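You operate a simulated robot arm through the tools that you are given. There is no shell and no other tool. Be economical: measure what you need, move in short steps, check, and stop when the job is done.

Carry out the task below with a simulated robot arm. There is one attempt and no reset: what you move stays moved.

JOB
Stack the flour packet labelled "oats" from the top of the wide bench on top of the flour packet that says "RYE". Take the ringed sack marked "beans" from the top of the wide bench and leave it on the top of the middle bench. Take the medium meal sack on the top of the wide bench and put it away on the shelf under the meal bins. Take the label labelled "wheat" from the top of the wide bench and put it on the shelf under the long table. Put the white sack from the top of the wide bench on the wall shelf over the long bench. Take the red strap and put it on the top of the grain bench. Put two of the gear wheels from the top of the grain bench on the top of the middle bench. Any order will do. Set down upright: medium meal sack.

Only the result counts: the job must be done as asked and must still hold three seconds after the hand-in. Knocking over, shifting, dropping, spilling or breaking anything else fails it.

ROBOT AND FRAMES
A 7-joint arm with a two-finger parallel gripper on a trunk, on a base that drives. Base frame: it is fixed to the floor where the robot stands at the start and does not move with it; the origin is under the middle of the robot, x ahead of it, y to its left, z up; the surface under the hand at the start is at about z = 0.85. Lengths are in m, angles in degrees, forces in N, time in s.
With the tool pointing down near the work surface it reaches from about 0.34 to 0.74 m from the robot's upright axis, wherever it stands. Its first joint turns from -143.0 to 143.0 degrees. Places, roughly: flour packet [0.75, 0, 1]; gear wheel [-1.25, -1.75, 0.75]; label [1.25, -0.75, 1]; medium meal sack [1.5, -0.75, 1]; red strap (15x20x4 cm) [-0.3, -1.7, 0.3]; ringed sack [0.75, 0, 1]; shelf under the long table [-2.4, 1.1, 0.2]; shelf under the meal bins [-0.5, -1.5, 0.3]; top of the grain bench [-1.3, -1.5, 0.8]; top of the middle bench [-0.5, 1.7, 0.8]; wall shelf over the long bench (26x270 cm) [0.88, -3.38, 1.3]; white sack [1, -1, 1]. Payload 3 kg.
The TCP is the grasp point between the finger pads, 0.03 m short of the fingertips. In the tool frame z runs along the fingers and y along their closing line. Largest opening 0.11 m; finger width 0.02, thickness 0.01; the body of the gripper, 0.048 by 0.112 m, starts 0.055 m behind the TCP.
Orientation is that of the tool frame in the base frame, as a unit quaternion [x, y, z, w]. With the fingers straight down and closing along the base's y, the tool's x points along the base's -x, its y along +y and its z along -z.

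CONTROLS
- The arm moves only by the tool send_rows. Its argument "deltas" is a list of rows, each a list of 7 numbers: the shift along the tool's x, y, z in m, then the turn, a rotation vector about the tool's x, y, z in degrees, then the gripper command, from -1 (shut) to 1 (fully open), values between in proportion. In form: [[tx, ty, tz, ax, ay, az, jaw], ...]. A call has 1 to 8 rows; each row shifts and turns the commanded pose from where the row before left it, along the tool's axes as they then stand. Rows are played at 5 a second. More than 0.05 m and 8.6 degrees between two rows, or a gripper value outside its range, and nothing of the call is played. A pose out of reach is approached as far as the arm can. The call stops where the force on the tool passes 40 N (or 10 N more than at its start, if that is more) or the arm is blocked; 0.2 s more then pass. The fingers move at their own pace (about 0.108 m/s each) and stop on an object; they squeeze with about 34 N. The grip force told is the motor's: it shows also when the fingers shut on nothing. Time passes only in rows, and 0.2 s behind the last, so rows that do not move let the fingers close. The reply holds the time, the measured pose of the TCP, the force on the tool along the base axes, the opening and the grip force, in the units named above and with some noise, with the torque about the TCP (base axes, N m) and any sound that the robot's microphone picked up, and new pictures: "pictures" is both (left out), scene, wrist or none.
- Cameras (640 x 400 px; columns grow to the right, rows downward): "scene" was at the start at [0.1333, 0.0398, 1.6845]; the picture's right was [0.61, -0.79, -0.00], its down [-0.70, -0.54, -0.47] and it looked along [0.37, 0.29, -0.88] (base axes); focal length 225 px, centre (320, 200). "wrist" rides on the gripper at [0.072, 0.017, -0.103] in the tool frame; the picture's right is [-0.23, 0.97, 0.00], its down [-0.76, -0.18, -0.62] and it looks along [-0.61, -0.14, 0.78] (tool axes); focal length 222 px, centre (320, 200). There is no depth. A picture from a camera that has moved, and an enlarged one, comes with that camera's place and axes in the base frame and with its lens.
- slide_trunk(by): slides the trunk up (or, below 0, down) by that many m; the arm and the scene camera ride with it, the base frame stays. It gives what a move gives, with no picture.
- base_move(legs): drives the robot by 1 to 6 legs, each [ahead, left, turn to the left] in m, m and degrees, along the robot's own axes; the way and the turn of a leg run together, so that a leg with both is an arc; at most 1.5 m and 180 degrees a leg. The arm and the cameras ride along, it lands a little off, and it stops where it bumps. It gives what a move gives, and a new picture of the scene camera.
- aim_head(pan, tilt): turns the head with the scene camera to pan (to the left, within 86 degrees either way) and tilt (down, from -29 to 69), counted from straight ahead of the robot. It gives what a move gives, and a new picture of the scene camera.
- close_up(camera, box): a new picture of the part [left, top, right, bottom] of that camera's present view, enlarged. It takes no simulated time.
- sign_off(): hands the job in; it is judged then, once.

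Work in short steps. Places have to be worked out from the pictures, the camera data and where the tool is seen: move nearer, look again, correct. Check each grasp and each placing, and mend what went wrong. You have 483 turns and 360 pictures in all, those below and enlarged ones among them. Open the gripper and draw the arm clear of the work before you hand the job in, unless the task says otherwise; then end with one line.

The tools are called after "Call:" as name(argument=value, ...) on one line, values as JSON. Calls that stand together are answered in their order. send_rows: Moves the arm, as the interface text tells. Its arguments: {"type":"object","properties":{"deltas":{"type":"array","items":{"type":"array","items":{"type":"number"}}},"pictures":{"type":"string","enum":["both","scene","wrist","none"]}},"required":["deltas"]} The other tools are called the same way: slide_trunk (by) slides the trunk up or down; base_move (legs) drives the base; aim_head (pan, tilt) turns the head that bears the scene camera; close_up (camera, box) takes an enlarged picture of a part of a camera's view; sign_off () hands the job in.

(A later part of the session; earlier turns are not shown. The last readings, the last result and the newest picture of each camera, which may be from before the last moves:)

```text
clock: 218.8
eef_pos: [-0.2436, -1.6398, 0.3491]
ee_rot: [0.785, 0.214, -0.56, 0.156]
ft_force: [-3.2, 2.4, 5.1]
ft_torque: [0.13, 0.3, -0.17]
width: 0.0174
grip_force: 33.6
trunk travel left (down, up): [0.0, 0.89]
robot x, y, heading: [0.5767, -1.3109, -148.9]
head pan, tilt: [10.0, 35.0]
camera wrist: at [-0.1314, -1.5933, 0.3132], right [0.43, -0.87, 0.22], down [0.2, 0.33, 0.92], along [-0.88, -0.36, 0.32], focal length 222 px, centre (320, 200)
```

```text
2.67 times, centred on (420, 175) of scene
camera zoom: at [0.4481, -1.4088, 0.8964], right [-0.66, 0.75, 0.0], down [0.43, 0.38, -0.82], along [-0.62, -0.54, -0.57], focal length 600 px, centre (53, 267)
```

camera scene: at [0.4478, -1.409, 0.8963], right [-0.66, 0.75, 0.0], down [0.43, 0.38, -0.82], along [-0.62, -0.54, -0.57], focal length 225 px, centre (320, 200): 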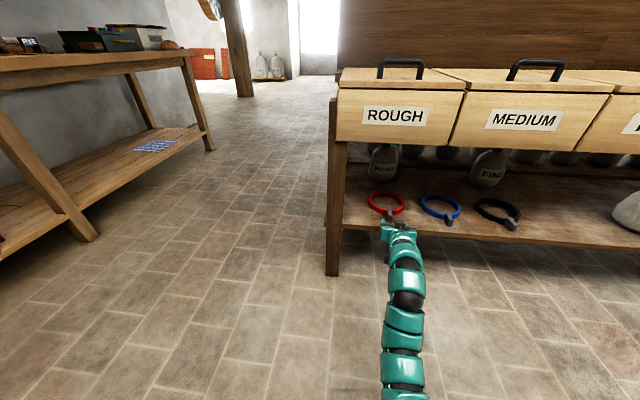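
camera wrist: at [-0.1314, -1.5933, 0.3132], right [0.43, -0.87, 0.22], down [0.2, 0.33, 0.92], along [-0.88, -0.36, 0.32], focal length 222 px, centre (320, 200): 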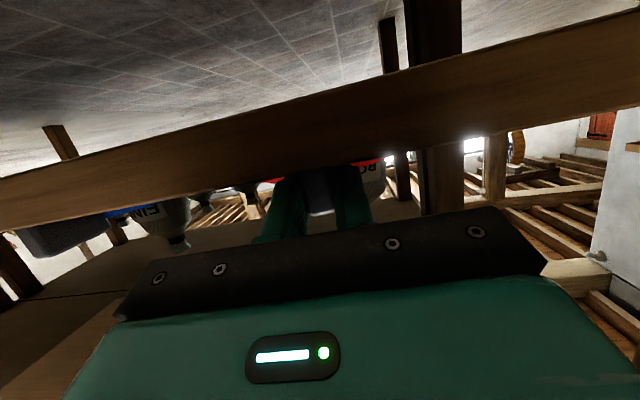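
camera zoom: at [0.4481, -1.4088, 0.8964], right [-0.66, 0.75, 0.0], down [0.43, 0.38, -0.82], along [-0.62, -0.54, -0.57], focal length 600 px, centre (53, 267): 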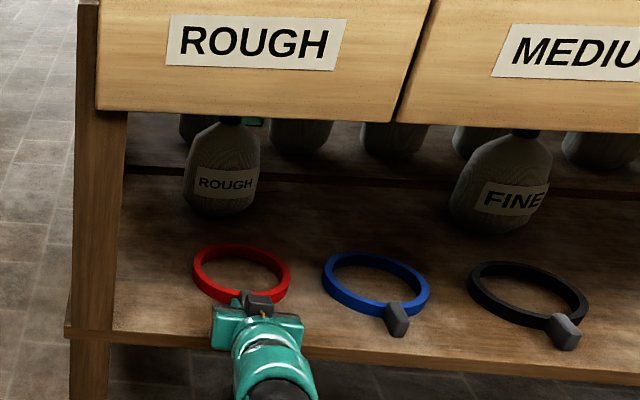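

Gripped at 0.017 m. Lift and withdraw.

Call:
send_rows(deltas=[[-0.019, 0, -0.007, 0, 0, 0, -1], [-0.028, 0, -0.01, 0, 0, 0, -1]], pictures="none")

Call:
base_move(legs=[[-0.35, 0, 0]])

Call:
slide_trunk(by=0.4)

Call:
slide_trunk(by=0.4)

Call:
aim_head(pan=-30, tilt=35)

```text
clock: 219.4
eef_pos: [-0.242, -1.6405, 0.3981]
ee_rot: [0.785, 0.215, -0.559, 0.157]
ft_force: [0.8, 0.6, -0.6]
ft_torque: [0.0, -0.01, -0.02]
width: 0.0177
grip_force: 33.4
trunk travel left (down, up): [0.0, 0.89]
robot x, y, heading: [0.5822, -1.3065, -149.0]
head pan, tilt: [10.0, 35.0]
```

```text
clock: 221.3
eef_pos: [-0.0128, -1.5076, 0.4003]
ee_rot: [0.782, 0.216, -0.562, 0.16]
ft_force: [0.2, 0.4, -0.5]
ft_torque: [0.02, -0.04, 0.01]
width: 0.0173
grip_force: 33.9
trunk travel left (down, up): [0.0, 0.89]
robot x, y, heading: [0.8076, -1.1744, -148.8]
head pan, tilt: [10.0, 35.0]
stopped in leg 1: the robot was blocked; the commanded pose is now the measured one
camera scene: at [0.6756, -1.2721, 0.8963], right [-0.66, 0.75, 0.0], down [0.43, 0.38, -0.82], along [-0.61, -0.54, -0.57], focal length 225 px, centre (320, 200)
```

scene: 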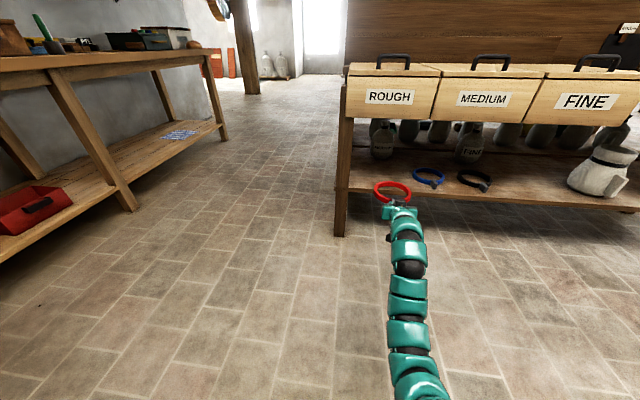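

```text
clock: 225.2
eef_pos: [-0.0118, -1.5076, 0.7995]
ee_rot: [0.783, 0.216, -0.561, 0.16]
ft_force: [0.2, 0.0, 0.0]
ft_torque: [0.02, -0.06, -0.01]
width: 0.0171
grip_force: 34.0
trunk travel left (down, up): [-0.4, 0.49]
robot x, y, heading: [0.8085, -1.1683, -148.5]
head pan, tilt: [10.0, 35.0]
```

```text
clock: 229.0
eef_pos: [-0.0122, -1.5068, 1.1997]
ee_rot: [0.783, 0.217, -0.56, 0.16]
ft_force: [-0.1, -0.1, -0.2]
ft_torque: [0.04, -0.03, -0.02]
width: 0.0171
grip_force: 33.9
trunk travel left (down, up): [-0.8, 0.09]
robot x, y, heading: [0.8043, -1.1713, -148.5]
head pan, tilt: [10.0, 35.0]
```

```text
clock: 230.1
eef_pos: [-0.0117, -1.5069, 1.2002]
ee_rot: [0.784, 0.216, -0.56, 0.159]
ft_force: [-0.7, 0.9, 0.4]
ft_torque: [0.04, -0.02, -0.03]
width: 0.0172
grip_force: 33.7
trunk travel left (down, up): [-0.8, 0.09]
robot x, y, heading: [0.81, -1.1692, -148.4]
head pan, tilt: [-30.0, 35.0]
camera scene: at [0.6535, -1.2162, 1.6963], right [-0.03, 1.0, 0.0], down [0.57, 0.01, -0.82], along [-0.82, -0.02, -0.57], focal length 225 px, centre (320, 200)
```

scene: 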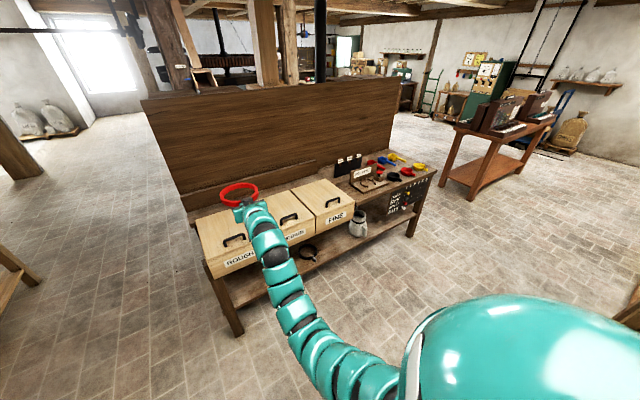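

The base lightly bumped the wide bench behind me, so I'll check that bench when I return. The strap is held. Next I'll drive around the ROUGH end of the partition to find the grain bench behind it.

Call:
base_move(legs=[[0.15, 0, 0], [0, 0.8, 0], [1.2, 0, 0]])

Call:
aim_head(pan=-75, tilt=35)

```text
clock: 241.0
eef_pos: [-0.7752, -2.8611, 1.1997]
ee_rot: [0.786, 0.206, -0.563, 0.152]
ft_force: [0.7, 0.3, -0.3]
ft_torque: [0.01, -0.05, -0.03]
width: 0.0173
grip_force: 34.0
trunk travel left (down, up): [-0.8, 0.09]
robot x, y, heading: [0.0552, -2.5463, -150.4]
head pan, tilt: [-30.0, 35.0]
camera scene: at [-0.1017, -2.5877, 1.6963], right [0.0, 1.0, 0.0], down [0.57, 0.0, -0.82], along [-0.82, 0.0, -0.57], focal length 225 px, centre (320, 200)
```

scene: 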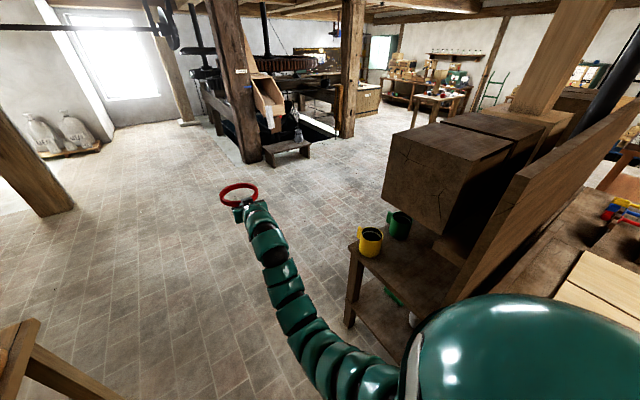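

```text
clock: 242.2
eef_pos: [-0.7744, -2.8607, 1.2004]
ee_rot: [0.786, 0.206, -0.563, 0.152]
ft_force: [0.1, -0.4, -1.1]
ft_torque: [0.02, -0.08, 0.03]
width: 0.0175
grip_force: 34.3
trunk travel left (down, up): [-0.8, 0.09]
robot x, y, heading: [0.0556, -2.5512, -150.2]
head pan, tilt: [-75.0, 35.0]
camera scene: at [-0.0754, -2.5253, 1.6963], right [0.71, 0.71, 0.0], down [0.4, -0.41, -0.82], along [-0.58, 0.58, -0.57], focal length 225 px, centre (320, 200)
```

scene: 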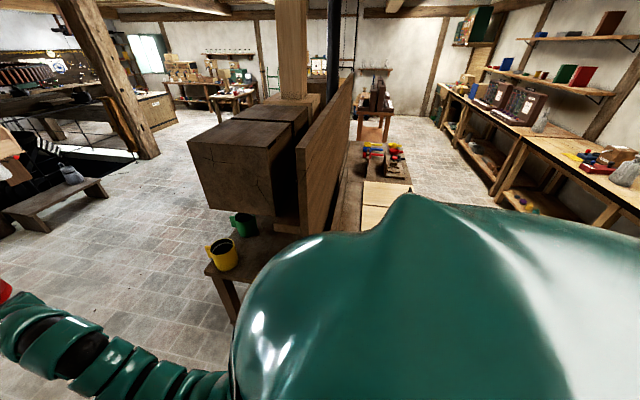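

The grain bench is behind the partition, front edge at perp≈-2.13. I'll drive around to its far side and turn to face it.

Call:
base_move(legs=[[1.4, 0, 2], [0, -1.0, 0], [0, -0.5, 0]])

Call:
base_move(legs=[[0, 0, 90], [0, 0, 90]])

Call:
aim_head(pan=0, tilt=45)

```text
clock: 256.5
eef_pos: [-2.7474, -2.3443, 1.1999]
ee_rot: [0.782, 0.221, -0.559, 0.163]
ft_force: [0.2, 0.7, -1.0]
ft_torque: [0.03, -0.05, 0.01]
width: 0.0173
grip_force: 33.7
trunk travel left (down, up): [-0.8, 0.09]
robot x, y, heading: [-1.9322, -2.0013, -148.1]
head pan, tilt: [-75.0, 35.0]
camera scene: at [-2.0607, -1.9827, 1.6963], right [0.68, 0.73, 0.0], down [0.42, -0.39, -0.82], along [-0.6, 0.56, -0.57], focal length 225 px, centre (320, 200)
```

scene: 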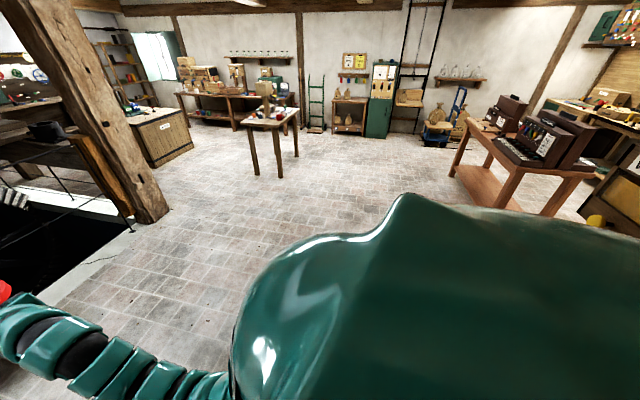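

```text
clock: 262.9
eef_pos: [-1.085, -2.2667, 1.1988]
ee_rot: [0.062, 0.812, -0.053, 0.577]
ft_force: [-24.8, -9.8, -1.6]
ft_torque: [-0.18, 0.13, -1.71]
width: 0.0256
grip_force: 34.3
trunk travel left (down, up): [-0.8, 0.09]
robot x, y, heading: [-1.9333, -1.9999, -6.6]
head pan, tilt: [-75.0, 35.0]
stopped in leg 2: the force on the tool passed its limit at 169 N (the readings are from after the stop); the commanded pose is now the measured one
camera scene: at [-1.8407, -2.0986, 1.6965], right [-0.99, -0.15, 0.0], down [-0.08, 0.57, -0.82], along [0.12, -0.81, -0.57], focal length 225 px, centre (320, 200)
```

scene: 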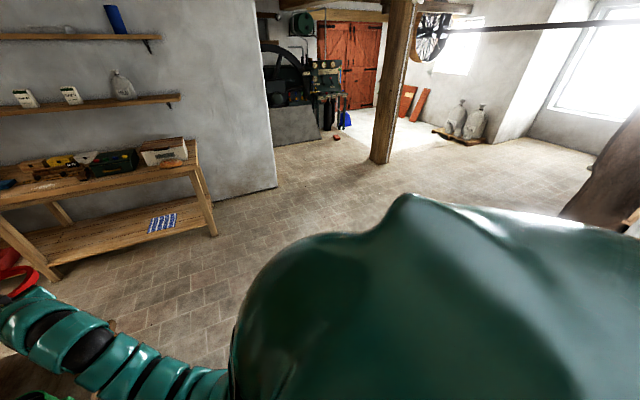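

```text
clock: 264.4
eef_pos: [-1.0842, -2.2629, 1.1999]
ee_rot: [0.059, 0.812, -0.048, 0.579]
ft_force: [-33.6, -17.4, -1.4]
ft_torque: [-0.23, 0.55, -2.15]
width: 0.0267
grip_force: 34.4
trunk travel left (down, up): [-0.8, 0.09]
robot x, y, heading: [-1.9298, -2.0034, -6.3]
head pan, tilt: [0.0, 45.0]
camera scene: at [-1.7743, -2.0233, 1.6821], right [-0.11, -0.99, 0.0], down [-0.7, 0.08, -0.71], along [0.71, -0.08, -0.7], focal length 225 px, centre (320, 200)
```

scene: 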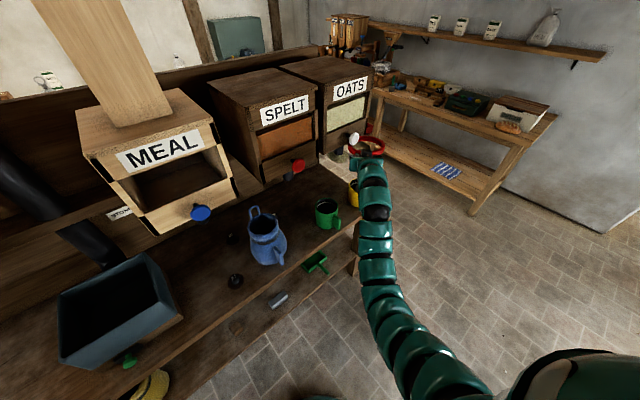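

The strap ring ran into the OATS dispenser. I misjudged the reach. I'll turn back right to release, then check for damage.

Call:
base_move(legs=[[0, 0, -12]])

Call:
close_up(camera="scene", box=[150, 40, 470, 240])

Call:
close_up(camera="wrist", box=[0, 0, 640, 400])

```text
clock: 265.6
eef_pos: [-1.1548, -2.4344, 1.1974]
ee_rot: [0.145, 0.802, -0.11, 0.569]
ft_force: [0.7, -0.4, 0.3]
ft_torque: [0.05, -0.02, 0.0]
width: 0.0171
grip_force: 33.8
trunk travel left (down, up): [-0.8, 0.09]
robot x, y, heading: [-1.9326, -2.0041, -18.9]
head pan, tilt: [0.0, 45.0]
camera scene: at [-1.7753, -2.0539, 1.6815], right [-0.32, -0.95, 0.0], down [-0.67, 0.23, -0.71], along [0.67, -0.23, -0.71], focal length 225 px, centre (320, 200)
```

scene: 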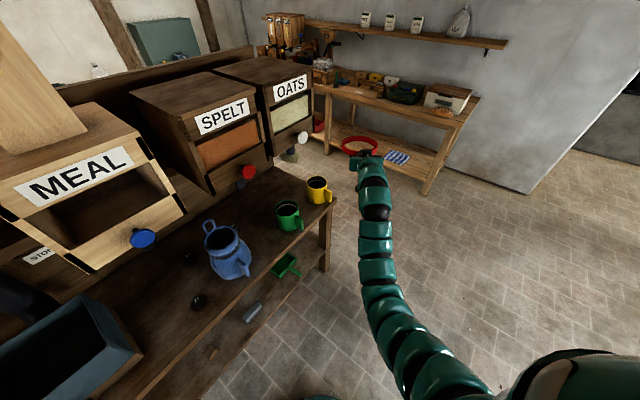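

```text
2.00 times, centred on (310, 140) of scene
camera zoom: at [-1.7753, -2.0539, 1.6815], right [-0.32, -0.95, 0.0], down [-0.67, 0.23, -0.71], along [0.67, -0.23, -0.71], focal length 450 px, centre (340, 320)
```

zoom: 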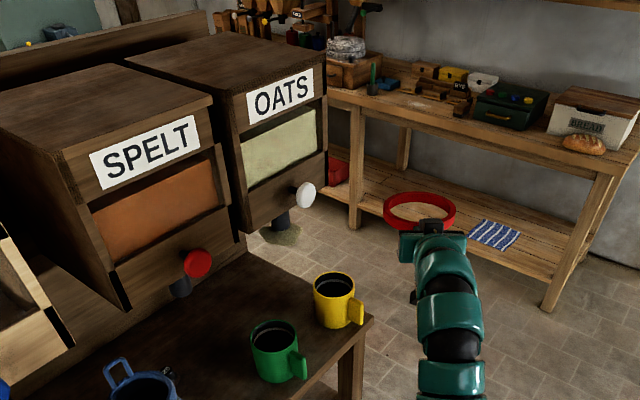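

```text
1.00 times, centred on (320, 200) of wrist (not enlarged: the box is as wide or as high as the picture)
camera zoom: at [-1.2633, -2.3758, 1.1611], right [0.42, 0.89, 0.2], down [-0.38, -0.04, 0.93], along [0.83, -0.46, 0.32], focal length 222 px, centre (320, 200)
```

zoom: 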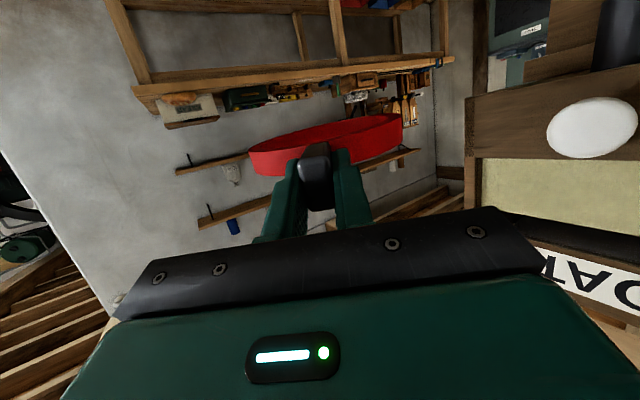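

The dispensers look like fixtures and appear unmoved. I'll look at the grain bench top along its length for the gears and a free spot.

Call:
aim_head(pan=50, tilt=50)

Call:
close_up(camera="scene", box=[100, 50, 500, 300])

```text
clock: 266.8
eef_pos: [-1.1557, -2.4345, 1.1974]
ee_rot: [0.144, 0.802, -0.109, 0.569]
ft_force: [-0.4, 0.7, -0.9]
ft_torque: [0.04, 0.06, 0.0]
width: 0.0172
grip_force: 34.3
trunk travel left (down, up): [-0.8, 0.09]
robot x, y, heading: [-1.9305, -2.0042, -18.8]
head pan, tilt: [50.0, 50.0]
camera scene: at [-1.7864, -1.9876, 1.6746], right [0.52, -0.86, 0.0], down [-0.66, -0.4, -0.64], along [0.55, 0.33, -0.77], focal length 225 px, centre (320, 200)
```

scene: 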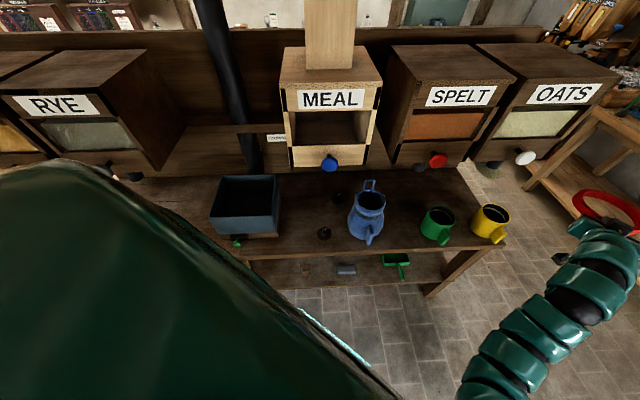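

```text
1.60 times, centred on (300, 175) of scene
camera zoom: at [-1.7864, -1.9876, 1.6746], right [0.52, -0.86, 0.0], down [-0.66, -0.4, -0.64], along [0.55, 0.33, -0.77], focal length 360 px, centre (352, 240)
```

zoom: 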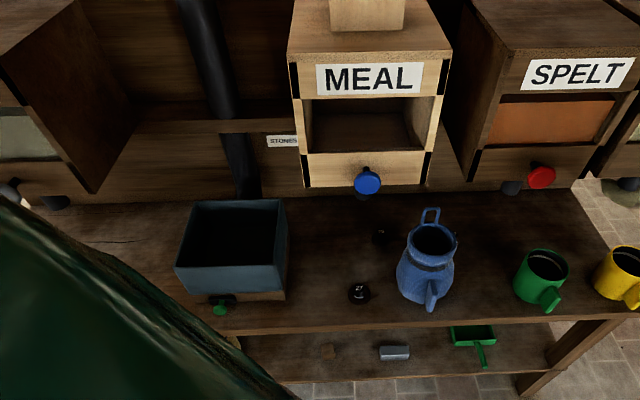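

Call:
close_up(camera="scene", box=[440, 120, 600, 220])

Call:
aim_head(pan=85, tilt=45)

```text
4.00 times, centred on (520, 170) of scene
camera zoom: at [-1.7864, -1.9876, 1.6746], right [0.52, -0.86, 0.0], down [-0.66, -0.4, -0.64], along [0.55, 0.33, -0.77], focal length 900 px, centre (-480, 320)
```

zoom: 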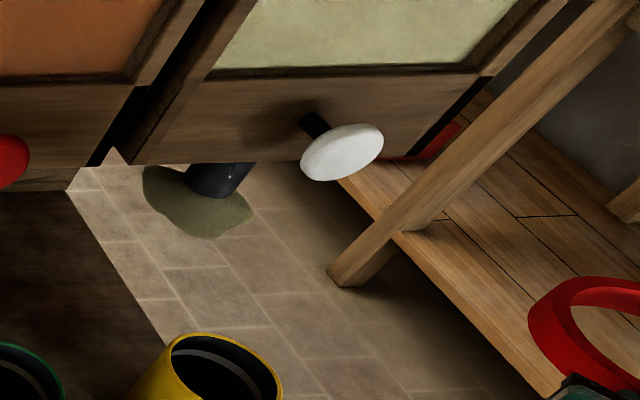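

```text
clock: 267.8
eef_pos: [-1.1555, -2.4349, 1.1959]
ee_rot: [0.144, 0.802, -0.109, 0.569]
ft_force: [-0.3, 0.2, -0.9]
ft_torque: [-0.01, 0.02, 0.01]
width: 0.0169
grip_force: 33.8
trunk travel left (down, up): [-0.8, 0.09]
robot x, y, heading: [-1.9305, -2.0054, -18.8]
head pan, tilt: [85.0, 45.0]
camera scene: at [-1.8194, -1.953, 1.6815], right [0.92, -0.4, 0.0], down [-0.29, -0.65, -0.71], along [0.29, 0.65, -0.71], focal length 225 px, centre (320, 200)
```

scene: 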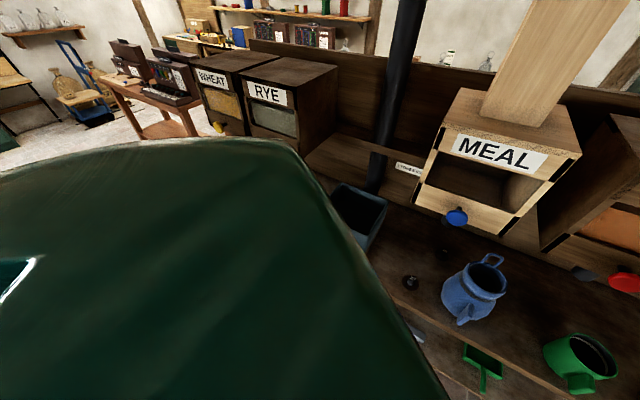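

I need more room. I'll translate away from the bench, then turn square to it.

Call:
base_move(legs=[[-0.37, -0.47, 0], [0, 0, 51]])

Call:
aim_head(pan=0, tilt=40)

Call:
close_up(camera="scene", box=[160, 60, 480, 260])

```text
clock: 273.4
eef_pos: [-1.6007, -1.9954, 1.1975]
ee_rot: [-0.211, 0.787, 0.144, 0.562]
ft_force: [0.9, -0.1, -1.1]
ft_torque: [-0.01, 0.05, -0.02]
width: 0.0173
grip_force: 34.1
trunk travel left (down, up): [-0.8, 0.09]
robot x, y, heading: [-2.4281, -2.3169, 31.3]
head pan, tilt: [85.0, 45.0]
camera scene: at [-2.3938, -2.2028, 1.6815], right [0.89, 0.45, 0.0], down [0.32, -0.63, -0.71], along [-0.32, 0.63, -0.71], focal length 225 px, centre (320, 200)
```

scene: 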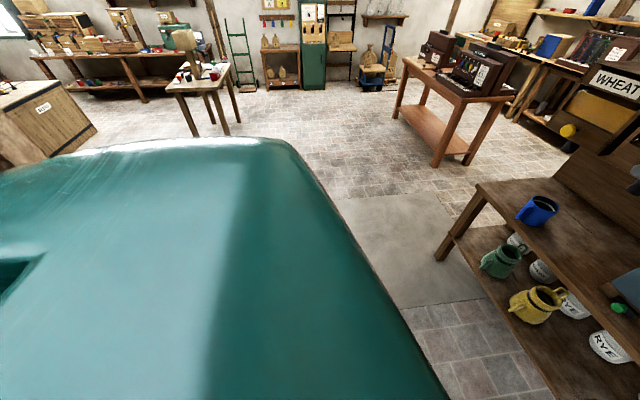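

```text
clock: 275.0
eef_pos: [-1.6014, -1.9934, 1.1964]
ee_rot: [-0.213, 0.787, 0.144, 0.561]
ft_force: [-0.5, 0.4, -0.6]
ft_torque: [-0.02, 0.02, -0.04]
width: 0.0172
grip_force: 33.5
trunk travel left (down, up): [-0.8, 0.09]
robot x, y, heading: [-2.427, -2.3187, 31.8]
head pan, tilt: [0.0, 40.0]
camera scene: at [-2.2848, -2.2307, 1.6887], right [0.53, -0.85, 0.0], down [-0.55, -0.34, -0.77], along [0.65, 0.4, -0.64], focal length 225 px, centre (320, 200)
```

scene: 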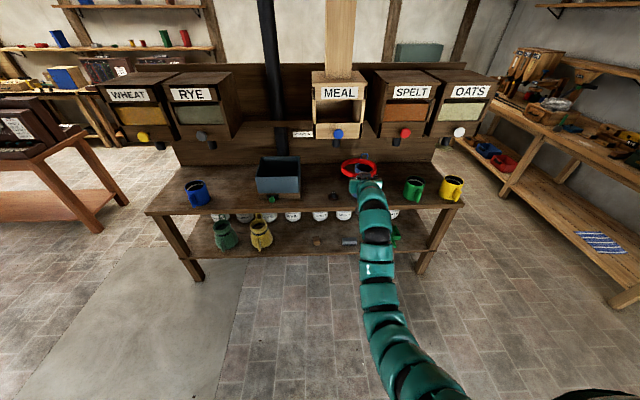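

```text
2.00 times, centred on (320, 160) of scene
camera zoom: at [-2.2848, -2.2307, 1.6887], right [0.53, -0.85, 0.0], down [-0.55, -0.34, -0.77], along [0.65, 0.4, -0.64], focal length 450 px, centre (320, 280)
```

zoom: 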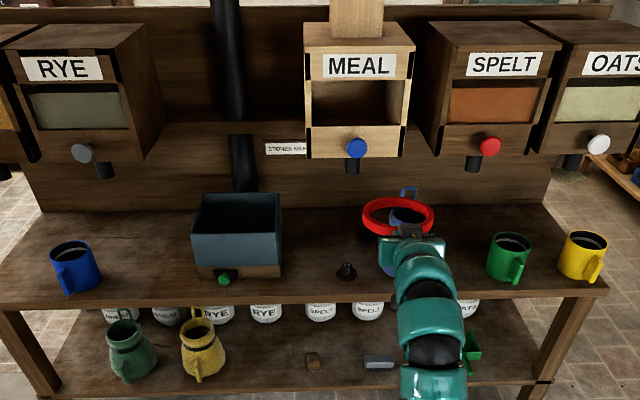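

The bench is clearly visible: small black gear wheels near (-1.30, -1.72), and free room between the blue mug and the tray. I'll place the strap there, centred near (-1.62, -1.16): move left 0.71 and lower the trunk.

Call:
base_move(legs=[[0, 0.7, 0.7]])

Call:
slide_trunk(by=-0.32)

Call:
aim_head(pan=-5, tilt=40)

Call:
close_up(camera="scene", box=[240, 60, 560, 260])

```text
clock: 278.8
eef_pos: [-1.9667, -1.4028, 1.1976]
ee_rot: [-0.211, 0.787, 0.143, 0.561]
ft_force: [0.6, -0.2, 0.0]
ft_torque: [-0.01, 0.06, -0.01]
width: 0.0172
grip_force: 34.0
trunk travel left (down, up): [-0.8, 0.09]
robot x, y, heading: [-2.799, -1.7229, 31.5]
head pan, tilt: [0.0, 40.0]
camera scene: at [-2.652, -1.6369, 1.6887], right [0.52, -0.85, 0.0], down [-0.55, -0.34, -0.77], along [0.65, 0.4, -0.64], focal length 225 px, centre (320, 200)
```

scene: 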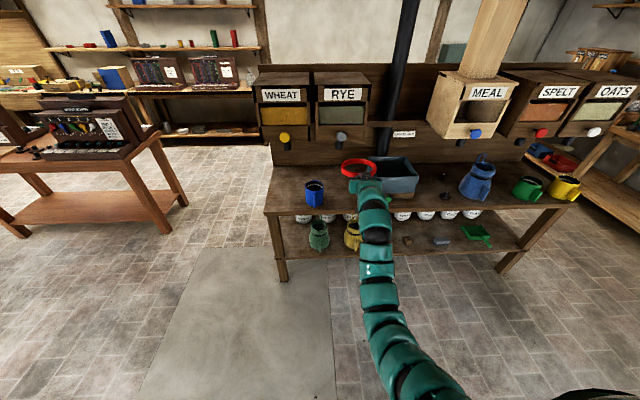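

```text
clock: 282.0
eef_pos: [-1.9664, -1.4041, 0.8768]
ee_rot: [-0.21, 0.787, 0.143, 0.562]
ft_force: [-0.7, 0.2, -0.5]
ft_torque: [-0.03, 0.04, 0.01]
width: 0.0169
grip_force: 33.8
trunk travel left (down, up): [-0.48, 0.41]
robot x, y, heading: [-2.7936, -1.7239, 31.4]
head pan, tilt: [0.0, 40.0]
```

```text
clock: 282.7
eef_pos: [-1.9672, -1.4033, 0.877]
ee_rot: [-0.21, 0.787, 0.143, 0.562]
ft_force: [0.1, 0.2, -0.8]
ft_torque: [-0.03, 0.08, -0.01]
width: 0.0172
grip_force: 34.0
trunk travel left (down, up): [-0.48, 0.41]
robot x, y, heading: [-2.7981, -1.7249, 31.4]
head pan, tilt: [-5.0, 40.0]
camera scene: at [-2.6481, -1.6439, 1.3688], right [0.45, -0.89, 0.0], down [-0.57, -0.29, -0.77], along [0.68, 0.34, -0.64], focal length 225 px, centre (320, 200)
```

scene: 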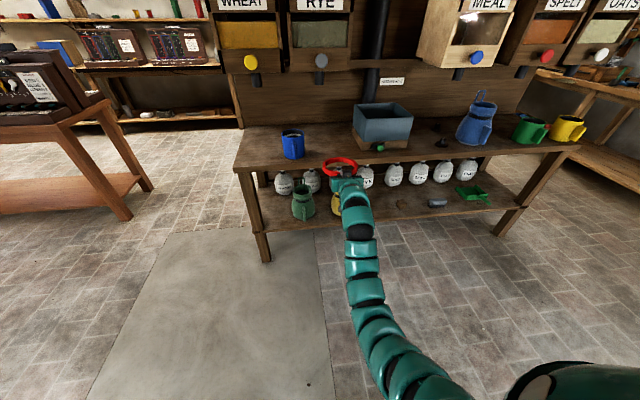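

```text
2.00 times, centred on (400, 160) of scene
camera zoom: at [-2.6481, -1.6439, 1.3688], right [0.45, -0.89, 0.0], down [-0.57, -0.29, -0.77], along [0.68, 0.34, -0.64], focal length 450 px, centre (160, 280)
```

zoom: 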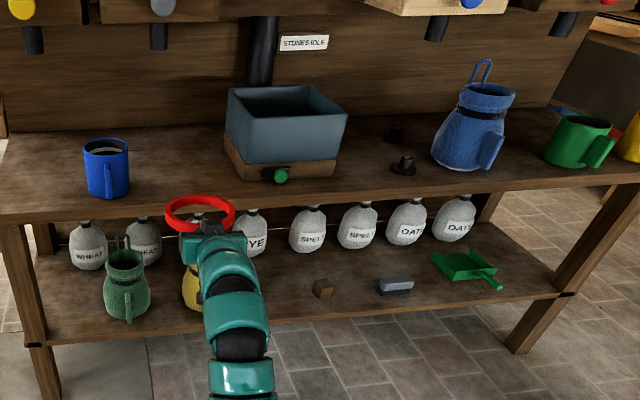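

Aligned with the gap. I'll drive forward 0.38 over the bench.

Call:
base_move(legs=[[0.38, 0, 0]])

Call:
close_up(camera="scene", box=[220, 100, 540, 300])

Call:
close_up(camera="wrist", box=[0, 0, 640, 400])

```text
clock: 285.1
eef_pos: [-1.644, -1.204, 0.8764]
ee_rot: [-0.21, 0.787, 0.143, 0.562]
ft_force: [-0.5, 0.3, -0.2]
ft_torque: [0.0, 0.03, 0.01]
width: 0.0171
grip_force: 33.9
trunk travel left (down, up): [-0.48, 0.41]
robot x, y, heading: [-2.4751, -1.5258, 31.3]
head pan, tilt: [-5.0, 40.0]
camera scene: at [-2.325, -1.4449, 1.3687], right [0.45, -0.89, 0.0], down [-0.57, -0.29, -0.77], along [0.68, 0.34, -0.64], focal length 225 px, centre (320, 200)
```

scene: 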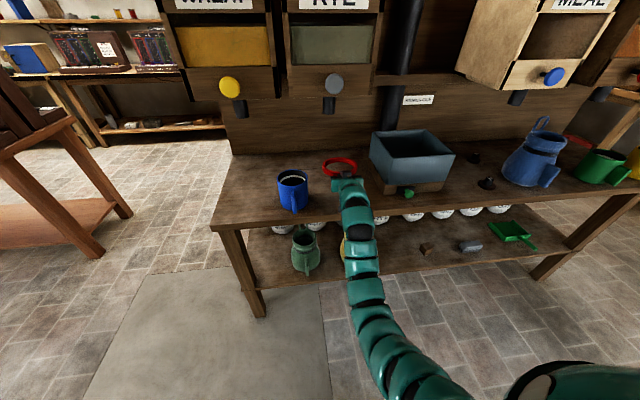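

```text
2.00 times, centred on (380, 200) of scene
camera zoom: at [-2.325, -1.4449, 1.3687], right [0.45, -0.89, 0.0], down [-0.57, -0.29, -0.77], along [0.68, 0.34, -0.64], focal length 450 px, centre (200, 200)
```

zoom: 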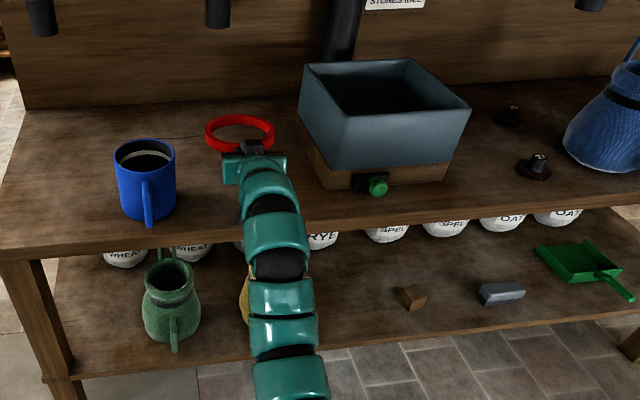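

```text
1.00 times, centred on (320, 200) of wrist (not enlarged: the box is as wide or as high as the picture)
camera zoom: at [-1.7588, -1.2491, 0.8411], right [-0.42, 0.89, 0.2], down [-0.21, -0.31, 0.93], along [0.88, 0.34, 0.32], focal length 222 px, centre (320, 200)
```

zoom: 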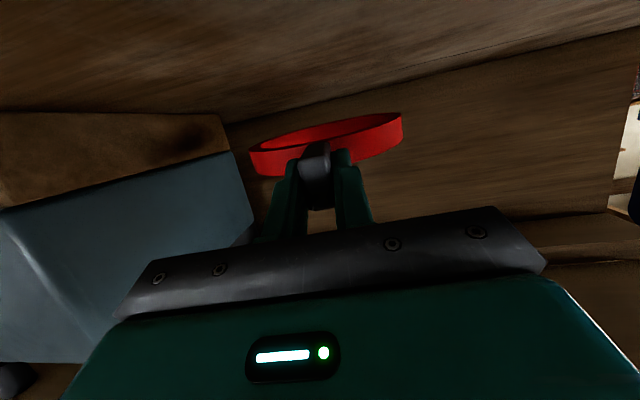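

The ring is in the gap, but my wrist camera would come near the bench edge, so I'll back off 4 cm and lower with the arm until contact.

Call:
base_move(legs=[[-0.045, 0, 0]])

Call:
send_rows(deltas=[[0.0188, 0, 0.0068, 0, 0, 0, -1], [0.0188, 0, 0.0068, 0, 0, 0, -1], [0.0094, 0, 0.0034, 0, 0, 0, -1]], pictures="wrist")

Call:
close_up(camera="scene", box=[220, 100, 460, 250])

```text
clock: 286.0
eef_pos: [-1.6835, -1.2279, 0.8781]
ee_rot: [-0.211, 0.787, 0.143, 0.561]
ft_force: [-0.2, -0.2, -0.1]
ft_torque: [-0.03, 0.03, 0.0]
width: 0.0174
grip_force: 33.8
trunk travel left (down, up): [-0.48, 0.41]
robot x, y, heading: [-2.5056, -1.5488, 31.7]
head pan, tilt: [-5.0, 40.0]
camera scene: at [-2.3641, -1.4687, 1.3689], right [0.45, -0.89, 0.0], down [-0.57, -0.29, -0.77], along [0.68, 0.34, -0.64], focal length 225 px, centre (320, 200)
```

scene: 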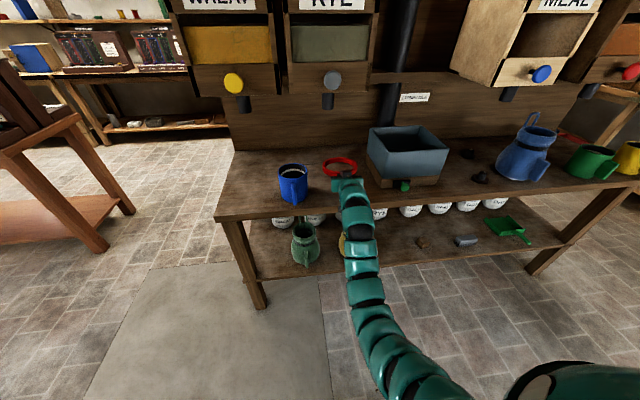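

```text
clock: 286.8
eef_pos: [-1.6826, -1.2269, 0.8292]
ee_rot: [-0.211, 0.786, 0.144, 0.563]
ft_force: [0.5, -0.5, 6.7]
ft_torque: [0.81, -1.04, -0.01]
width: 0.0174
grip_force: 34.0
trunk travel left (down, up): [-0.48, 0.41]
robot x, y, heading: [-2.512, -1.5535, 32.0]
head pan, tilt: [-5.0, 40.0]
camera wrist: at [-1.7965, -1.2718, 0.7933], right [-0.42, 0.89, 0.2], down [-0.21, -0.31, 0.92], along [0.88, 0.34, 0.32], focal length 222 px, centre (320, 200)
```

wrist: 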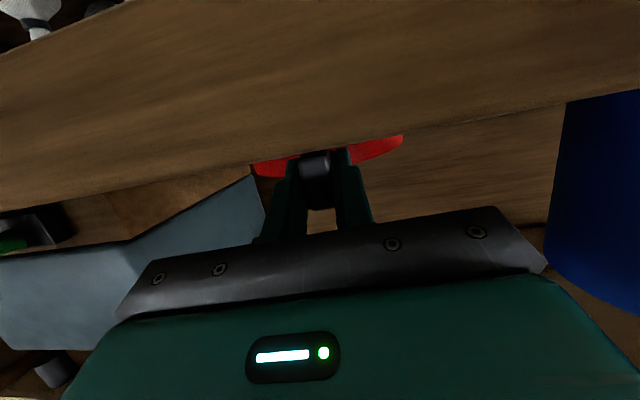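

```text
2.67 times, centred on (340, 175) of scene
camera zoom: at [-2.3645, -1.4689, 1.3691], right [0.45, -0.89, 0.0], down [-0.57, -0.29, -0.77], along [0.68, 0.34, -0.64], focal length 600 px, centre (267, 267)
```

zoom: 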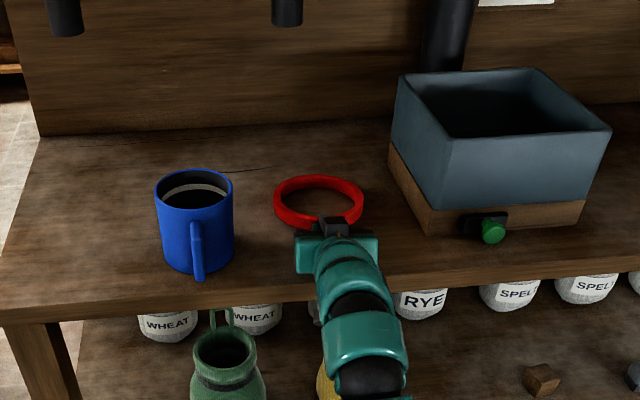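

The ring's far edge touches. I'll lower slightly more, then open.

Call:
send_rows(deltas=[[0.006, 0, 0.002, 0, 0, 0, -1], [0, 0, 0, 0, 0, 0, -0.4], [0, 0, 0, 0, 0, 0, 0], [0, 0, 0, 0, 0, 0, 0.2]], pictures="wrist")

Call:
close_up(camera="scene", box=[220, 100, 460, 250])

```text
clock: 287.8
eef_pos: [-1.6825, -1.2253, 0.8201]
ee_rot: [-0.211, 0.788, 0.143, 0.56]
ft_force: [-0.6, -0.4, -0.1]
ft_torque: [0.02, -0.05, -0.04]
width: 0.0662
grip_force: 0.1
trunk travel left (down, up): [-0.48, 0.41]
robot x, y, heading: [-2.5096, -1.5519, 31.5]
head pan, tilt: [-5.0, 40.0]
camera wrist: at [-1.7966, -1.2719, 0.7844], right [-0.42, 0.89, 0.2], down [-0.21, -0.31, 0.93], along [0.88, 0.34, 0.32], focal length 222 px, centre (320, 200)
```

wrist: 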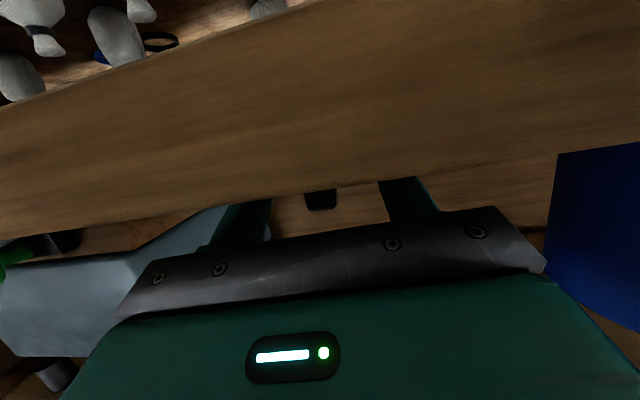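

```text
2.67 times, centred on (340, 175) of scene
camera zoom: at [-2.3635, -1.4684, 1.3687], right [0.45, -0.89, 0.0], down [-0.57, -0.29, -0.77], along [0.68, 0.34, -0.64], focal length 600 px, centre (267, 267)
```

zoom: 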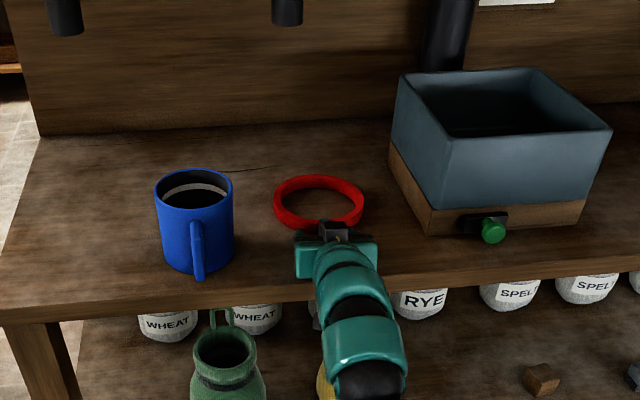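

Strap released. I'll raise slightly and back away.

Call:
send_rows(deltas=[[-0.01, 0, -0.003, 0, 0, 0, 0.4]], pictures="none")

Call:
base_move(legs=[[-0.4, 0, 0]])

Call:
slide_trunk(by=0.4)

Call:
aim_head(pan=-25, tilt=35)

Call:
close_up(camera="scene", box=[180, 100, 420, 250])

```text
clock: 288.2
eef_pos: [-1.6824, -1.2262, 0.8318]
ee_rot: [-0.21, 0.788, 0.143, 0.562]
ft_force: [-0.3, 0.9, -0.1]
ft_torque: [0.02, -0.01, -0.01]
width: 0.0769
grip_force: 0.1
trunk travel left (down, up): [-0.48, 0.41]
robot x, y, heading: [-2.5067, -1.5517, 31.9]
head pan, tilt: [-5.0, 40.0]
```

```text
clock: 290.7
eef_pos: [-2.0287, -1.4439, 0.8326]
ee_rot: [-0.21, 0.787, 0.143, 0.562]
ft_force: [-0.3, -0.3, 0.2]
ft_torque: [0.0, 0.01, 0.04]
width: 0.0769
grip_force: 0.0
trunk travel left (down, up): [-0.48, 0.41]
robot x, y, heading: [-2.8545, -1.7651, 31.2]
head pan, tilt: [-5.0, 40.0]
camera scene: at [-2.7108, -1.6827, 1.3688], right [0.45, -0.9, 0.0], down [-0.58, -0.29, -0.77], along [0.69, 0.34, -0.64], focal length 225 px, centre (320, 200)
```

scene: 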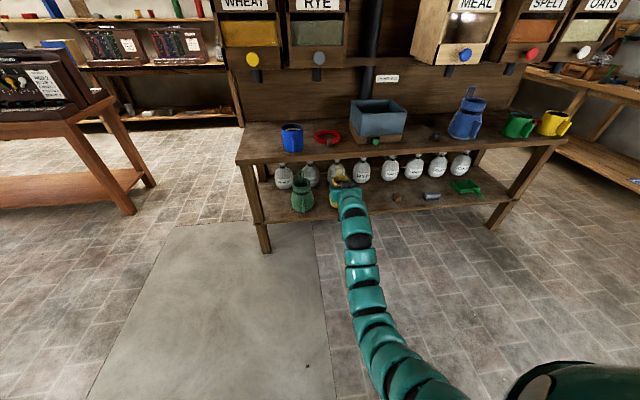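

```text
clock: 294.5
eef_pos: [-2.0283, -1.4441, 1.2322]
ee_rot: [-0.209, 0.788, 0.142, 0.562]
ft_force: [0.5, 0.5, 0.1]
ft_torque: [0.02, -0.01, 0.01]
width: 0.0769
grip_force: 0.1
trunk travel left (down, up): [-0.88, 0.01]
robot x, y, heading: [-2.8582, -1.7605, 31.5]
head pan, tilt: [-5.0, 40.0]
```

```text
clock: 295.4
eef_pos: [-2.0279, -1.4434, 1.2311]
ee_rot: [-0.209, 0.788, 0.142, 0.562]
ft_force: [0.7, -0.2, 0.3]
ft_torque: [-0.03, -0.02, 0.0]
width: 0.0768
grip_force: 0.1
trunk travel left (down, up): [-0.88, 0.01]
robot x, y, heading: [-2.8603, -1.7633, 31.7]
head pan, tilt: [-25.0, 35.0]
camera scene: at [-2.6991, -1.7104, 1.7763], right [0.11, -0.99, 0.0], down [-0.57, -0.07, -0.82], along [0.81, 0.09, -0.57], focal length 225 px, centre (320, 200)
```

scene: 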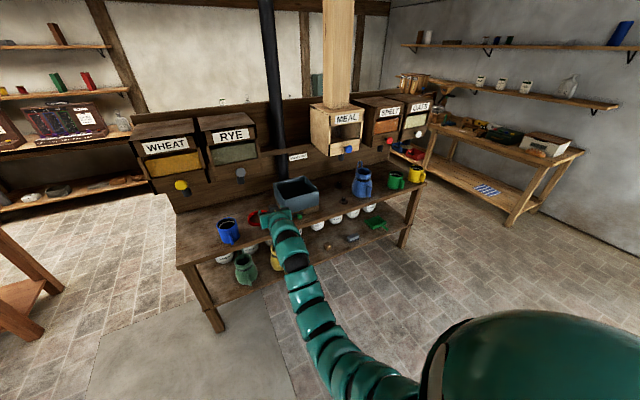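

```text
2.67 times, centred on (300, 175) of scene
camera zoom: at [-2.6991, -1.7104, 1.7763], right [0.11, -0.99, 0.0], down [-0.57, -0.07, -0.82], along [0.81, 0.09, -0.57], focal length 600 px, centre (373, 267)
```

zoom: 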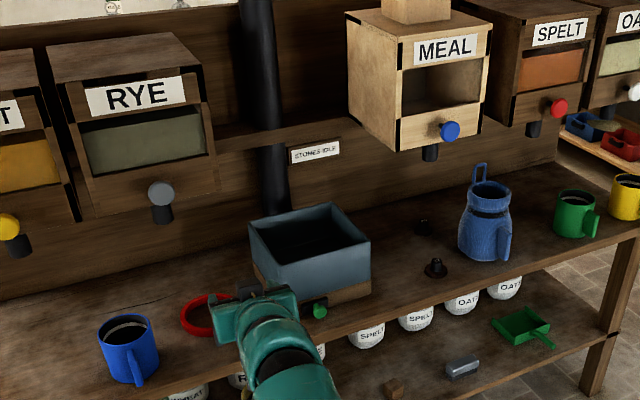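

Call:
close_up(camera="scene", box=[360, 80, 460, 200])

Call:
close_up(camera="scene", box=[320, 150, 400, 210])

```text
3.33 times, centred on (410, 140) of scene
camera zoom: at [-2.6991, -1.7104, 1.7763], right [0.11, -0.99, 0.0], down [-0.57, -0.07, -0.82], along [0.81, 0.09, -0.57], focal length 750 px, centre (20, 400)
```

zoom: 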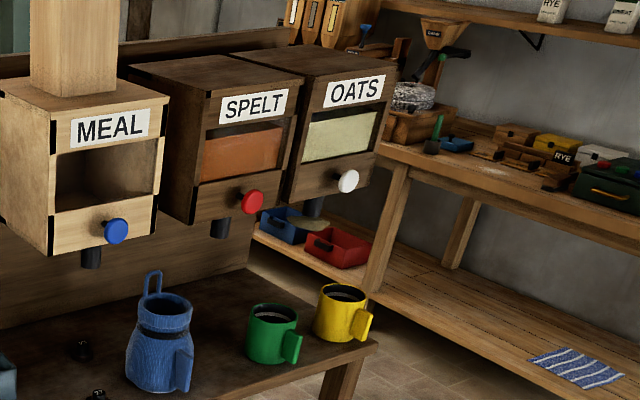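

```text
6.67 times, centred on (360, 180) of scene
camera zoom: at [-2.6991, -1.7104, 1.7763], right [0.11, -0.99, 0.0], down [-0.57, -0.07, -0.82], along [0.81, 0.09, -0.57], focal length 1500 px, centre (53, 333)
```

zoom: 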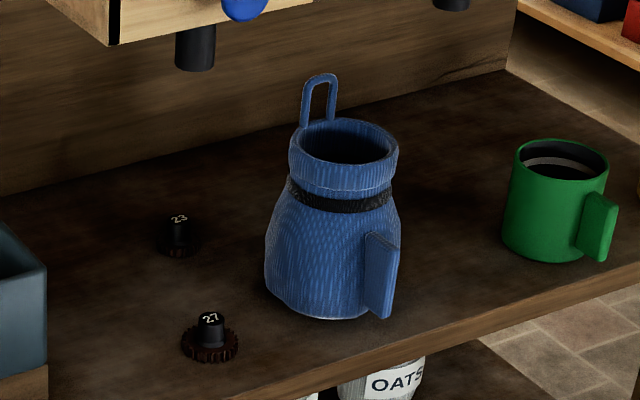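

Two gear wheels, "27" and "23", are visible. 23 sits under the MEAL chute, so I'll use a 45° tool pitch. I'll pitch there now and slide right to line up with gear 27 at about (-1.317, -1.736).

Call:
send_rows(deltas=[[0, 0, 0, 0, 8.3, 0, 0.1], [0, 0, 0, 0, 8.3, 0, 0.1], [0, 0, 0, 0, 8.3, 0, 0.1]], pictures="none")

Call:
base_move(legs=[[0.1, -0.62, 0.5]])

Call:
slide_trunk(by=-0.22)

Call:
close_up(camera="wrist", box=[0, 0, 640, 400])

```text
clock: 296.2
eef_pos: [-2.0272, -1.4445, 1.2309]
ee_rot: [-0.236, 0.891, 0.094, 0.377]
ft_force: [0.6, -0.3, -0.5]
ft_torque: [-0.02, -0.02, -0.02]
width: 0.0602
grip_force: 0.1
trunk travel left (down, up): [-0.88, 0.01]
robot x, y, heading: [-2.8597, -1.7598, 31.6]
head pan, tilt: [-25.0, 35.0]
```

```text
clock: 299.7
eef_pos: [-1.6132, -1.9404, 1.2315]
ee_rot: [-0.231, 0.891, 0.092, 0.379]
ft_force: [-0.7, -0.4, -0.8]
ft_torque: [0.02, 0.0, 0.01]
width: 0.0606
grip_force: 0.2
trunk travel left (down, up): [-0.88, 0.01]
robot x, y, heading: [-2.4478, -2.2555, 30.9]
head pan, tilt: [-25.0, 35.0]
camera scene: at [-2.2866, -2.2023, 1.7763], right [0.11, -0.99, 0.0], down [-0.57, -0.06, -0.82], along [0.81, 0.09, -0.57], focal length 225 px, centre (320, 200)
```

scene: 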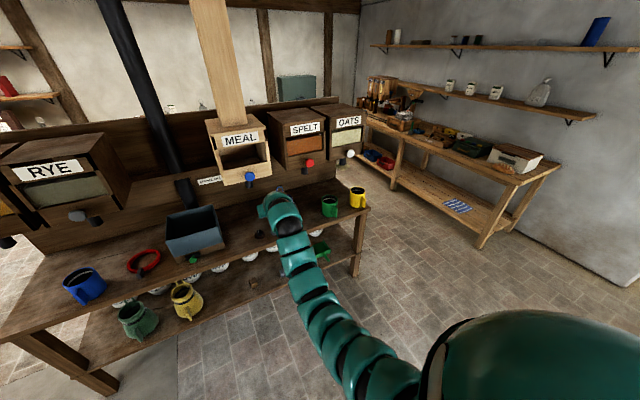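

```text
clock: 302.1
eef_pos: [-1.6153, -1.9406, 1.0115]
ee_rot: [-0.231, 0.891, 0.092, 0.379]
ft_force: [0.1, 0.1, -1.2]
ft_torque: [0.03, 0.0, -0.01]
width: 0.0607
grip_force: 0.1
trunk travel left (down, up): [-0.66, 0.23]
robot x, y, heading: [-2.4442, -2.2529, 30.9]
head pan, tilt: [-25.0, 35.0]
```

```text
1.00 times, centred on (320, 200) of wrist (not enlarged: the box is as wide or as high as the picture)
camera zoom: at [-1.7327, -1.9852, 1.0302], right [-0.33, 0.93, 0.15], down [0.15, -0.11, 0.98], along [0.93, 0.35, -0.11], focal length 222 px, centre (320, 200)
```

zoom: 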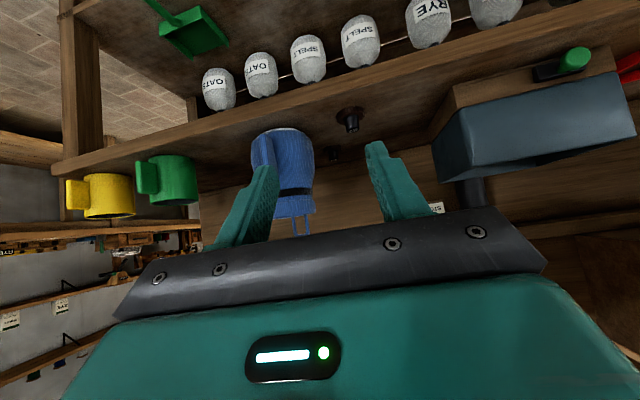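

Gear 27 is at about (-1.35, -1.745). I'll shift left 3 cm, lower to z≈0.87, and approach.

Call:
base_move(legs=[[0.0, 0.032, 0], [0.2, 0, 0]])

Call:
slide_trunk(by=-0.12)

Call:
close_up(camera="wrist", box=[160, 50, 480, 250])

```text
clock: 304.1
eef_pos: [-1.461, -1.8002, 1.0103]
ee_rot: [-0.236, 0.891, 0.093, 0.377]
ft_force: [0.4, -0.7, 0.7]
ft_torque: [0.0, 0.03, 0.01]
width: 0.0604
grip_force: 0.1
trunk travel left (down, up): [-0.66, 0.23]
robot x, y, heading: [-2.2907, -2.1204, 31.7]
head pan, tilt: [-25.0, 35.0]
camera scene: at [-2.1318, -2.068, 1.5561], right [0.11, -0.99, 0.0], down [-0.57, -0.07, -0.82], along [0.81, 0.09, -0.57], focal length 225 px, centre (320, 200)
```

scene: 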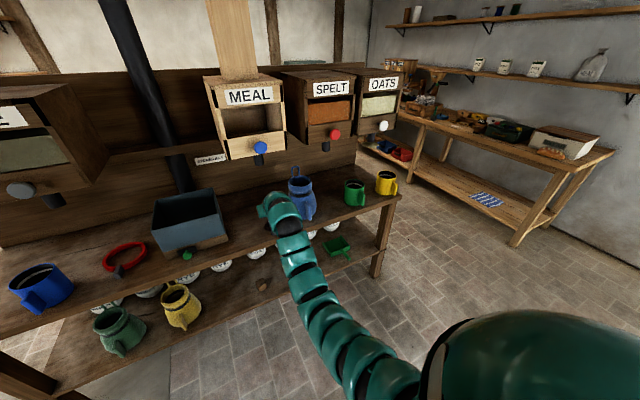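

```text
clock: 305.6
eef_pos: [-1.4619, -1.8013, 0.8911]
ee_rot: [-0.237, 0.89, 0.095, 0.379]
ft_force: [-0.4, -0.1, 0.0]
ft_torque: [0.01, 0.0, -0.01]
width: 0.0606
grip_force: 0.0
trunk travel left (down, up): [-0.54, 0.35]
robot x, y, heading: [-2.291, -2.1231, 31.5]
head pan, tilt: [-25.0, 35.0]
```

```text
2.00 times, centred on (320, 150) of wrist
camera zoom: at [-1.5807, -1.8471, 0.9102], right [-0.34, 0.93, 0.15], down [0.15, -0.1, 0.98], along [0.93, 0.36, -0.11], focal length 444 px, centre (320, 300)
```

zoom: 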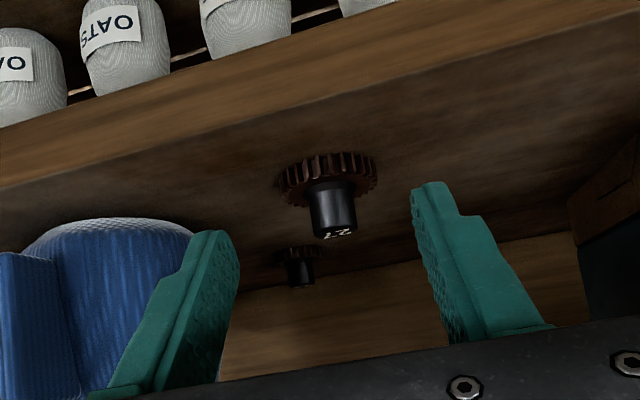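

Gear 27 is clear and centred. Base forward 12 cm, then descend onto the hub.

Call:
base_move(legs=[[0.123, -0.005, 0]])

Call:
close_up(camera="wrist", box=[160, 50, 480, 250])

```text
clock: 306.9
eef_pos: [-1.3548, -1.7402, 0.8904]
ee_rot: [-0.236, 0.891, 0.094, 0.377]
ft_force: [-0.2, -0.1, -0.2]
ft_torque: [-0.01, -0.01, -0.05]
width: 0.0607
grip_force: 0.0
trunk travel left (down, up): [-0.54, 0.35]
robot x, y, heading: [-2.1856, -2.061, 31.5]
head pan, tilt: [-25.0, 35.0]
camera scene: at [-2.0249, -2.0079, 1.4361], right [0.12, -0.99, 0.0], down [-0.57, -0.07, -0.82], along [0.81, 0.09, -0.57], focal length 225 px, centre (320, 200)
```

scene: 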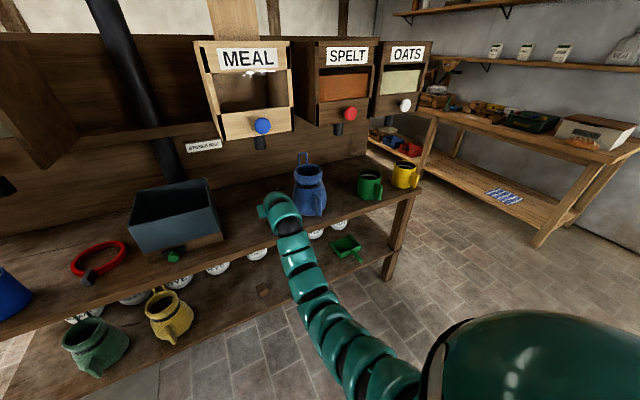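

```text
2.00 times, centred on (320, 150) of wrist
camera zoom: at [-1.4731, -1.7859, 0.9093], right [-0.34, 0.93, 0.15], down [0.15, -0.1, 0.98], along [0.93, 0.36, -0.11], focal length 444 px, centre (320, 300)
```

zoom: 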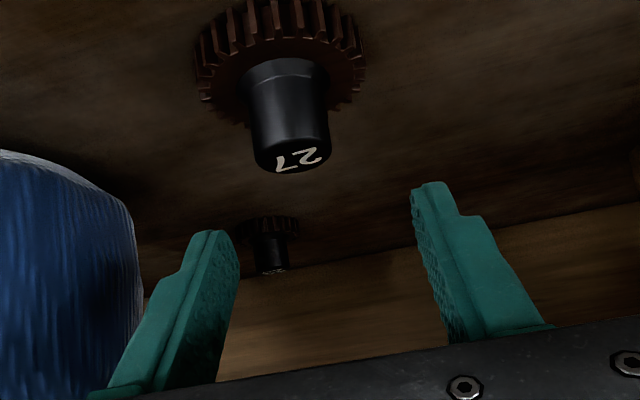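

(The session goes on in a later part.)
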